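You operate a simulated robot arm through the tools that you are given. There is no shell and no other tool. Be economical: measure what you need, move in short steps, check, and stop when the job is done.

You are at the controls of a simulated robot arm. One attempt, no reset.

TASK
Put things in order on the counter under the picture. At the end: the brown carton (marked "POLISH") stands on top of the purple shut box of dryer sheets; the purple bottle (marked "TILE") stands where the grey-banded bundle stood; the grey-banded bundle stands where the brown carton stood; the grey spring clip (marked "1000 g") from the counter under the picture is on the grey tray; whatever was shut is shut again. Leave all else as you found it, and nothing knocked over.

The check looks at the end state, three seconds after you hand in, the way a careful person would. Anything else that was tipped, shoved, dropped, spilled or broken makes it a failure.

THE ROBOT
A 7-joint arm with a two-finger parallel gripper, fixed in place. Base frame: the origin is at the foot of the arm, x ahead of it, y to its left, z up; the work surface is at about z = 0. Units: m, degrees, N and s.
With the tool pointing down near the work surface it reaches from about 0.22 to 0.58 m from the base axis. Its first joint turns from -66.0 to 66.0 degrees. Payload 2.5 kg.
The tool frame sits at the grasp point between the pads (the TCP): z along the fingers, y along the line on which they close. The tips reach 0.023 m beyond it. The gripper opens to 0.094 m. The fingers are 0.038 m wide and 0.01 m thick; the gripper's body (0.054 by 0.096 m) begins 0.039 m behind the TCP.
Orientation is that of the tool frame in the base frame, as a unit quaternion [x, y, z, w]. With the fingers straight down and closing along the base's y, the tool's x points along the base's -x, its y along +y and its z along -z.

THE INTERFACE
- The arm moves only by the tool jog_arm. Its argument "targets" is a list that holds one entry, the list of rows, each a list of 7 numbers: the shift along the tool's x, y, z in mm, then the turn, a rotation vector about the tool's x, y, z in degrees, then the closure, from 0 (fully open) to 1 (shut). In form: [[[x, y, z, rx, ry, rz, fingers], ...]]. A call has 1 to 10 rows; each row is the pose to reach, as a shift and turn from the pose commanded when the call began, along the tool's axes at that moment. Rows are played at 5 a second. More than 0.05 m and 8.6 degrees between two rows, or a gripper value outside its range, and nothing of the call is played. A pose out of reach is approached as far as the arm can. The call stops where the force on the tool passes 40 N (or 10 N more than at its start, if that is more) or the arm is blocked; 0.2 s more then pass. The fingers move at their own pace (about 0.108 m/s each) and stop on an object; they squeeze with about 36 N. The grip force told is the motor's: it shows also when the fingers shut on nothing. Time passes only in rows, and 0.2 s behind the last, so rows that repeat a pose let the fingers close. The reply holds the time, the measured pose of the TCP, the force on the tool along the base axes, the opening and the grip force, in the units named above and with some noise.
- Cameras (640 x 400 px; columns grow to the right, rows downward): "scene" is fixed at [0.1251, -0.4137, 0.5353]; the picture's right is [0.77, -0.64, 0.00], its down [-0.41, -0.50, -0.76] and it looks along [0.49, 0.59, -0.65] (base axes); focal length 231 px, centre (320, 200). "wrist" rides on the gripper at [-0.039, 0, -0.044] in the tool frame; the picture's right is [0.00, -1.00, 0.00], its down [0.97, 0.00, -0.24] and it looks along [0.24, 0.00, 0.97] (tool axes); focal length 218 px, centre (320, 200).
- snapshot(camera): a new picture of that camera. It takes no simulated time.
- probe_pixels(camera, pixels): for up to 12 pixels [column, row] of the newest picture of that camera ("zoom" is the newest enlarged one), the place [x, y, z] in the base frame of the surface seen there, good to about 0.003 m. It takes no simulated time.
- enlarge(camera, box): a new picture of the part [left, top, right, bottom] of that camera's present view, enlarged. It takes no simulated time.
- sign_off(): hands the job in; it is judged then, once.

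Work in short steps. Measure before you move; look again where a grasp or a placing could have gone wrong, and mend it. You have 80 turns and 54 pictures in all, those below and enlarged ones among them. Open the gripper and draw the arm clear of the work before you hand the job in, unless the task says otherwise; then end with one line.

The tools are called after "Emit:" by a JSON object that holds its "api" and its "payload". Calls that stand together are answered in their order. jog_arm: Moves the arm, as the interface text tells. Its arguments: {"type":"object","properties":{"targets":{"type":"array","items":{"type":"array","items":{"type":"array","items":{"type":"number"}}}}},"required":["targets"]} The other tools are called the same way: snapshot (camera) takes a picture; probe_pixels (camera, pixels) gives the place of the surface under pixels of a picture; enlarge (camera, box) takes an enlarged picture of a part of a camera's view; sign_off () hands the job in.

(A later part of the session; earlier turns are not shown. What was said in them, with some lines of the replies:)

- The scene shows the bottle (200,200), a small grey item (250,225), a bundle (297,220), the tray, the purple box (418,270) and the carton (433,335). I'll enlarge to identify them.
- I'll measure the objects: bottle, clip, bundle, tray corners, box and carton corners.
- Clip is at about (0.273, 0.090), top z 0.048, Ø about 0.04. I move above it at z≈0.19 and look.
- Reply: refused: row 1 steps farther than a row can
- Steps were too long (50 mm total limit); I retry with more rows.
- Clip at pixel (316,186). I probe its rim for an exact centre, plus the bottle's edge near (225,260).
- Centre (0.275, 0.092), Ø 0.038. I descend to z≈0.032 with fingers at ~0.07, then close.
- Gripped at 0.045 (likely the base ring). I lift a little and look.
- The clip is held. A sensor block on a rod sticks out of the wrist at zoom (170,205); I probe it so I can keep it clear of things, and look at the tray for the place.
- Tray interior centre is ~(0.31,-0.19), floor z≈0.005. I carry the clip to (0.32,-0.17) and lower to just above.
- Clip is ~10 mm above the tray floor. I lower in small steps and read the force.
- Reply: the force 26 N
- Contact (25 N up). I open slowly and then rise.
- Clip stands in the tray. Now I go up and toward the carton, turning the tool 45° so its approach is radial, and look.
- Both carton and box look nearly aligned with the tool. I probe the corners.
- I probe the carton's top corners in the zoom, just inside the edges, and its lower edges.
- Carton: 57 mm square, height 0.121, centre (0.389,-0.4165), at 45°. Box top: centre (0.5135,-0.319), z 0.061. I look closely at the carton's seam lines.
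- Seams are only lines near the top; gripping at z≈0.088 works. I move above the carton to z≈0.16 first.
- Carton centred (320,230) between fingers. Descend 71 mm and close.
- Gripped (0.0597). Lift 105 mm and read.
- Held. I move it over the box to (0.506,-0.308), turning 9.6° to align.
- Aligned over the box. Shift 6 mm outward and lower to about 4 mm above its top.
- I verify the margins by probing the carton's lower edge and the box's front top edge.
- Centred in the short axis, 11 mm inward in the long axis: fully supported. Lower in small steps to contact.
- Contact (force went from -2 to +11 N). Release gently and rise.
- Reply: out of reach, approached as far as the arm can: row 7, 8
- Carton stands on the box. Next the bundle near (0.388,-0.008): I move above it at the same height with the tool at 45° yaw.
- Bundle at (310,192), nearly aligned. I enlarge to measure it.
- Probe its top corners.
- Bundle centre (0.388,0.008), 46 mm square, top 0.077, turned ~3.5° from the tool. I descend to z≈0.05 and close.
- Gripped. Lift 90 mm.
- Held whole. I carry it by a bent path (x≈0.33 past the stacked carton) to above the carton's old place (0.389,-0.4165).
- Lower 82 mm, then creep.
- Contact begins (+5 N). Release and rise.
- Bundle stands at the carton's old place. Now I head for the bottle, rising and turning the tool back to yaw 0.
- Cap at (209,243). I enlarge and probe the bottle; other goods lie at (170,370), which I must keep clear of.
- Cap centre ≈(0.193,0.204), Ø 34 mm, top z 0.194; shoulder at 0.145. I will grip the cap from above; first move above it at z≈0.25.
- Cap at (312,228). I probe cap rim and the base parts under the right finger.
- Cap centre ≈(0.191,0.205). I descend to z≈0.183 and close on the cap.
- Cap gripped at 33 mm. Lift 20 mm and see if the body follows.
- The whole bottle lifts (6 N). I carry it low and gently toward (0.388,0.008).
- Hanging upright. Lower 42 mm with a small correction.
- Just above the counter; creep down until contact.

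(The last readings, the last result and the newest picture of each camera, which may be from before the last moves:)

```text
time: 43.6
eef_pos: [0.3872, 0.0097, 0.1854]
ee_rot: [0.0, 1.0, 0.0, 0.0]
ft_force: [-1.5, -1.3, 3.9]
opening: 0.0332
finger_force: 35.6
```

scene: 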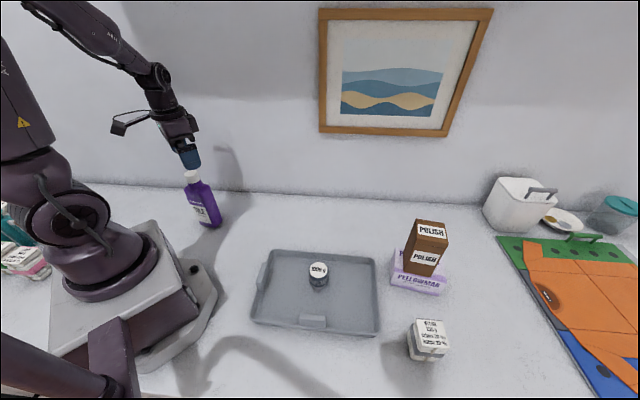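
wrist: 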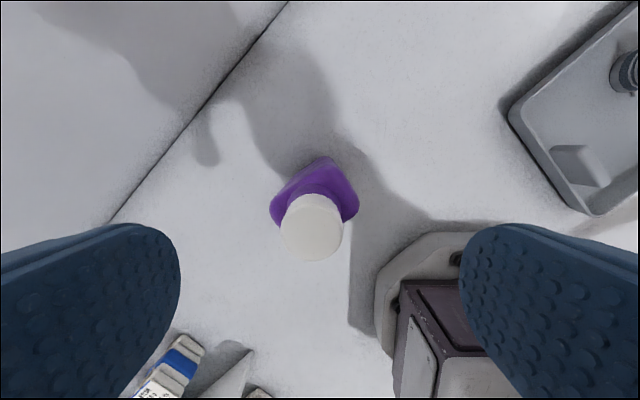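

Seated (+4 N). Release and rise straight up.

Emit:
{"api": "jog_arm", "payload": {"targets": [[[0, 0, 4.5, 0, 0, 0, 0.8], [0, 0, 4, 0, 0, 0, 0.6], [0, 0, 4, 0, 0, 0, 0.3], [0, 0, 4, 0, 0, 0, 0], [0, 0, 4, 0, 0, 0, 0], [0, 0, -30, 0, 0, 0, 0], [0, 0, -70, 0, 0, 0, 0], [0, 0, -110, 0, 0, 0, 0], [40, 0, -125, 0, 0, 0, 0], [80, 0, -140, 0, 0, 0, 0]]]}}

Emit:
{"api": "snapshot", "payload": {"camera": "scene"}}

Emit:
{"api": "snapshot", "payload": {"camera": "wrist"}}

```text
time: 45.8
eef_pos: [0.305, 0.0086, 0.3263]
ee_rot: [0.0, 1.0, 0.0, -0.001]
ft_force: [-0.3, 0.2, 0.4]
opening: 0.0941
finger_force: 0.1
```

```text
19 pictures are left
```

scene: 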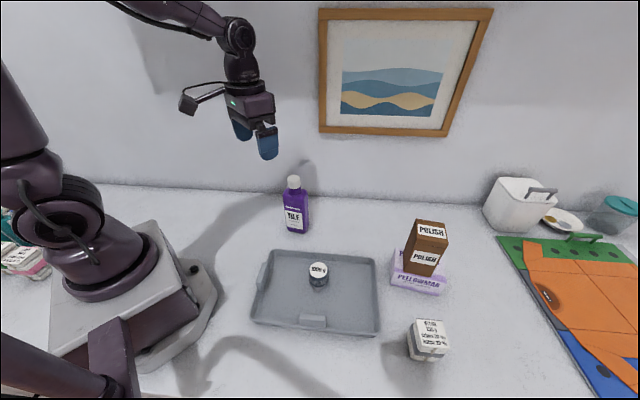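

```text
18 pictures are left
```

wrist: 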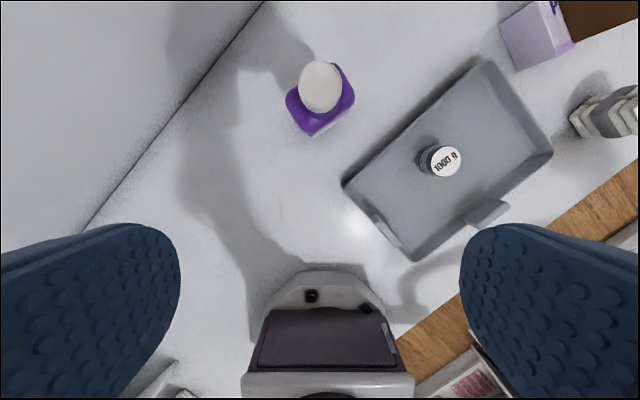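

All four items look in place and upright. A last enlarged check of the stack and bundle, and of the bottle.

Emit:
{"api": "enlarge", "payload": {"camera": "scene", "box": [370, 205, 480, 370]}}

Emit:
{"api": "enlarge", "payload": {"camera": "scene", "box": [240, 160, 390, 345]}}

```text
2.42 times, centred on (425, 288) of scene
```

zoom: 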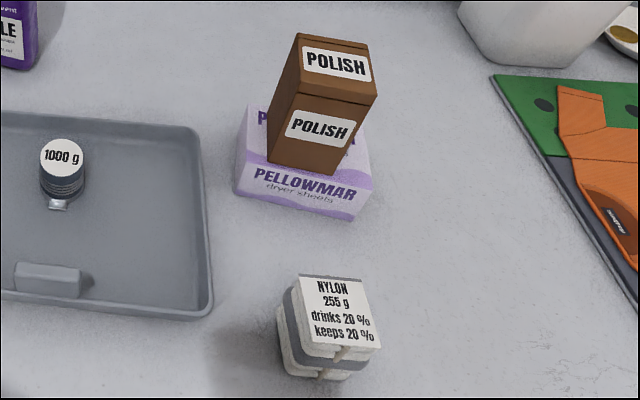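

```text
2.16 times, centred on (315, 252) of scene
```

zoom: 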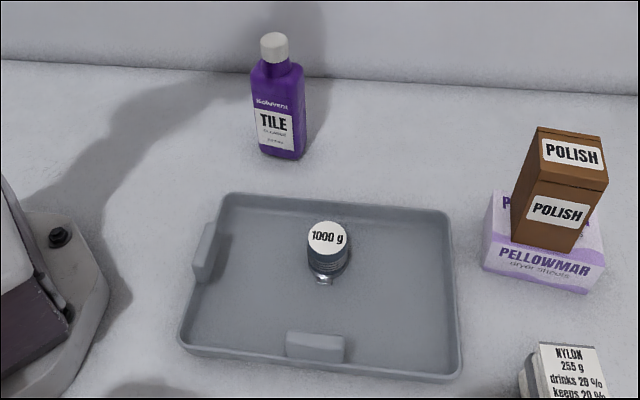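

The pictures show all items in place, upright and shut. The gripper is open and the arm is clear, so I hand in.

Emit:
{"api": "sign_off", "payload": {}}

```text
The job is handed in.
```

The job is handed in: the carton stands on the shut purple box, the bottle stands where the bundle was, the bundle stands where the carton was, and the clip is on the tray; the last pictures show nothing tipped or opened.
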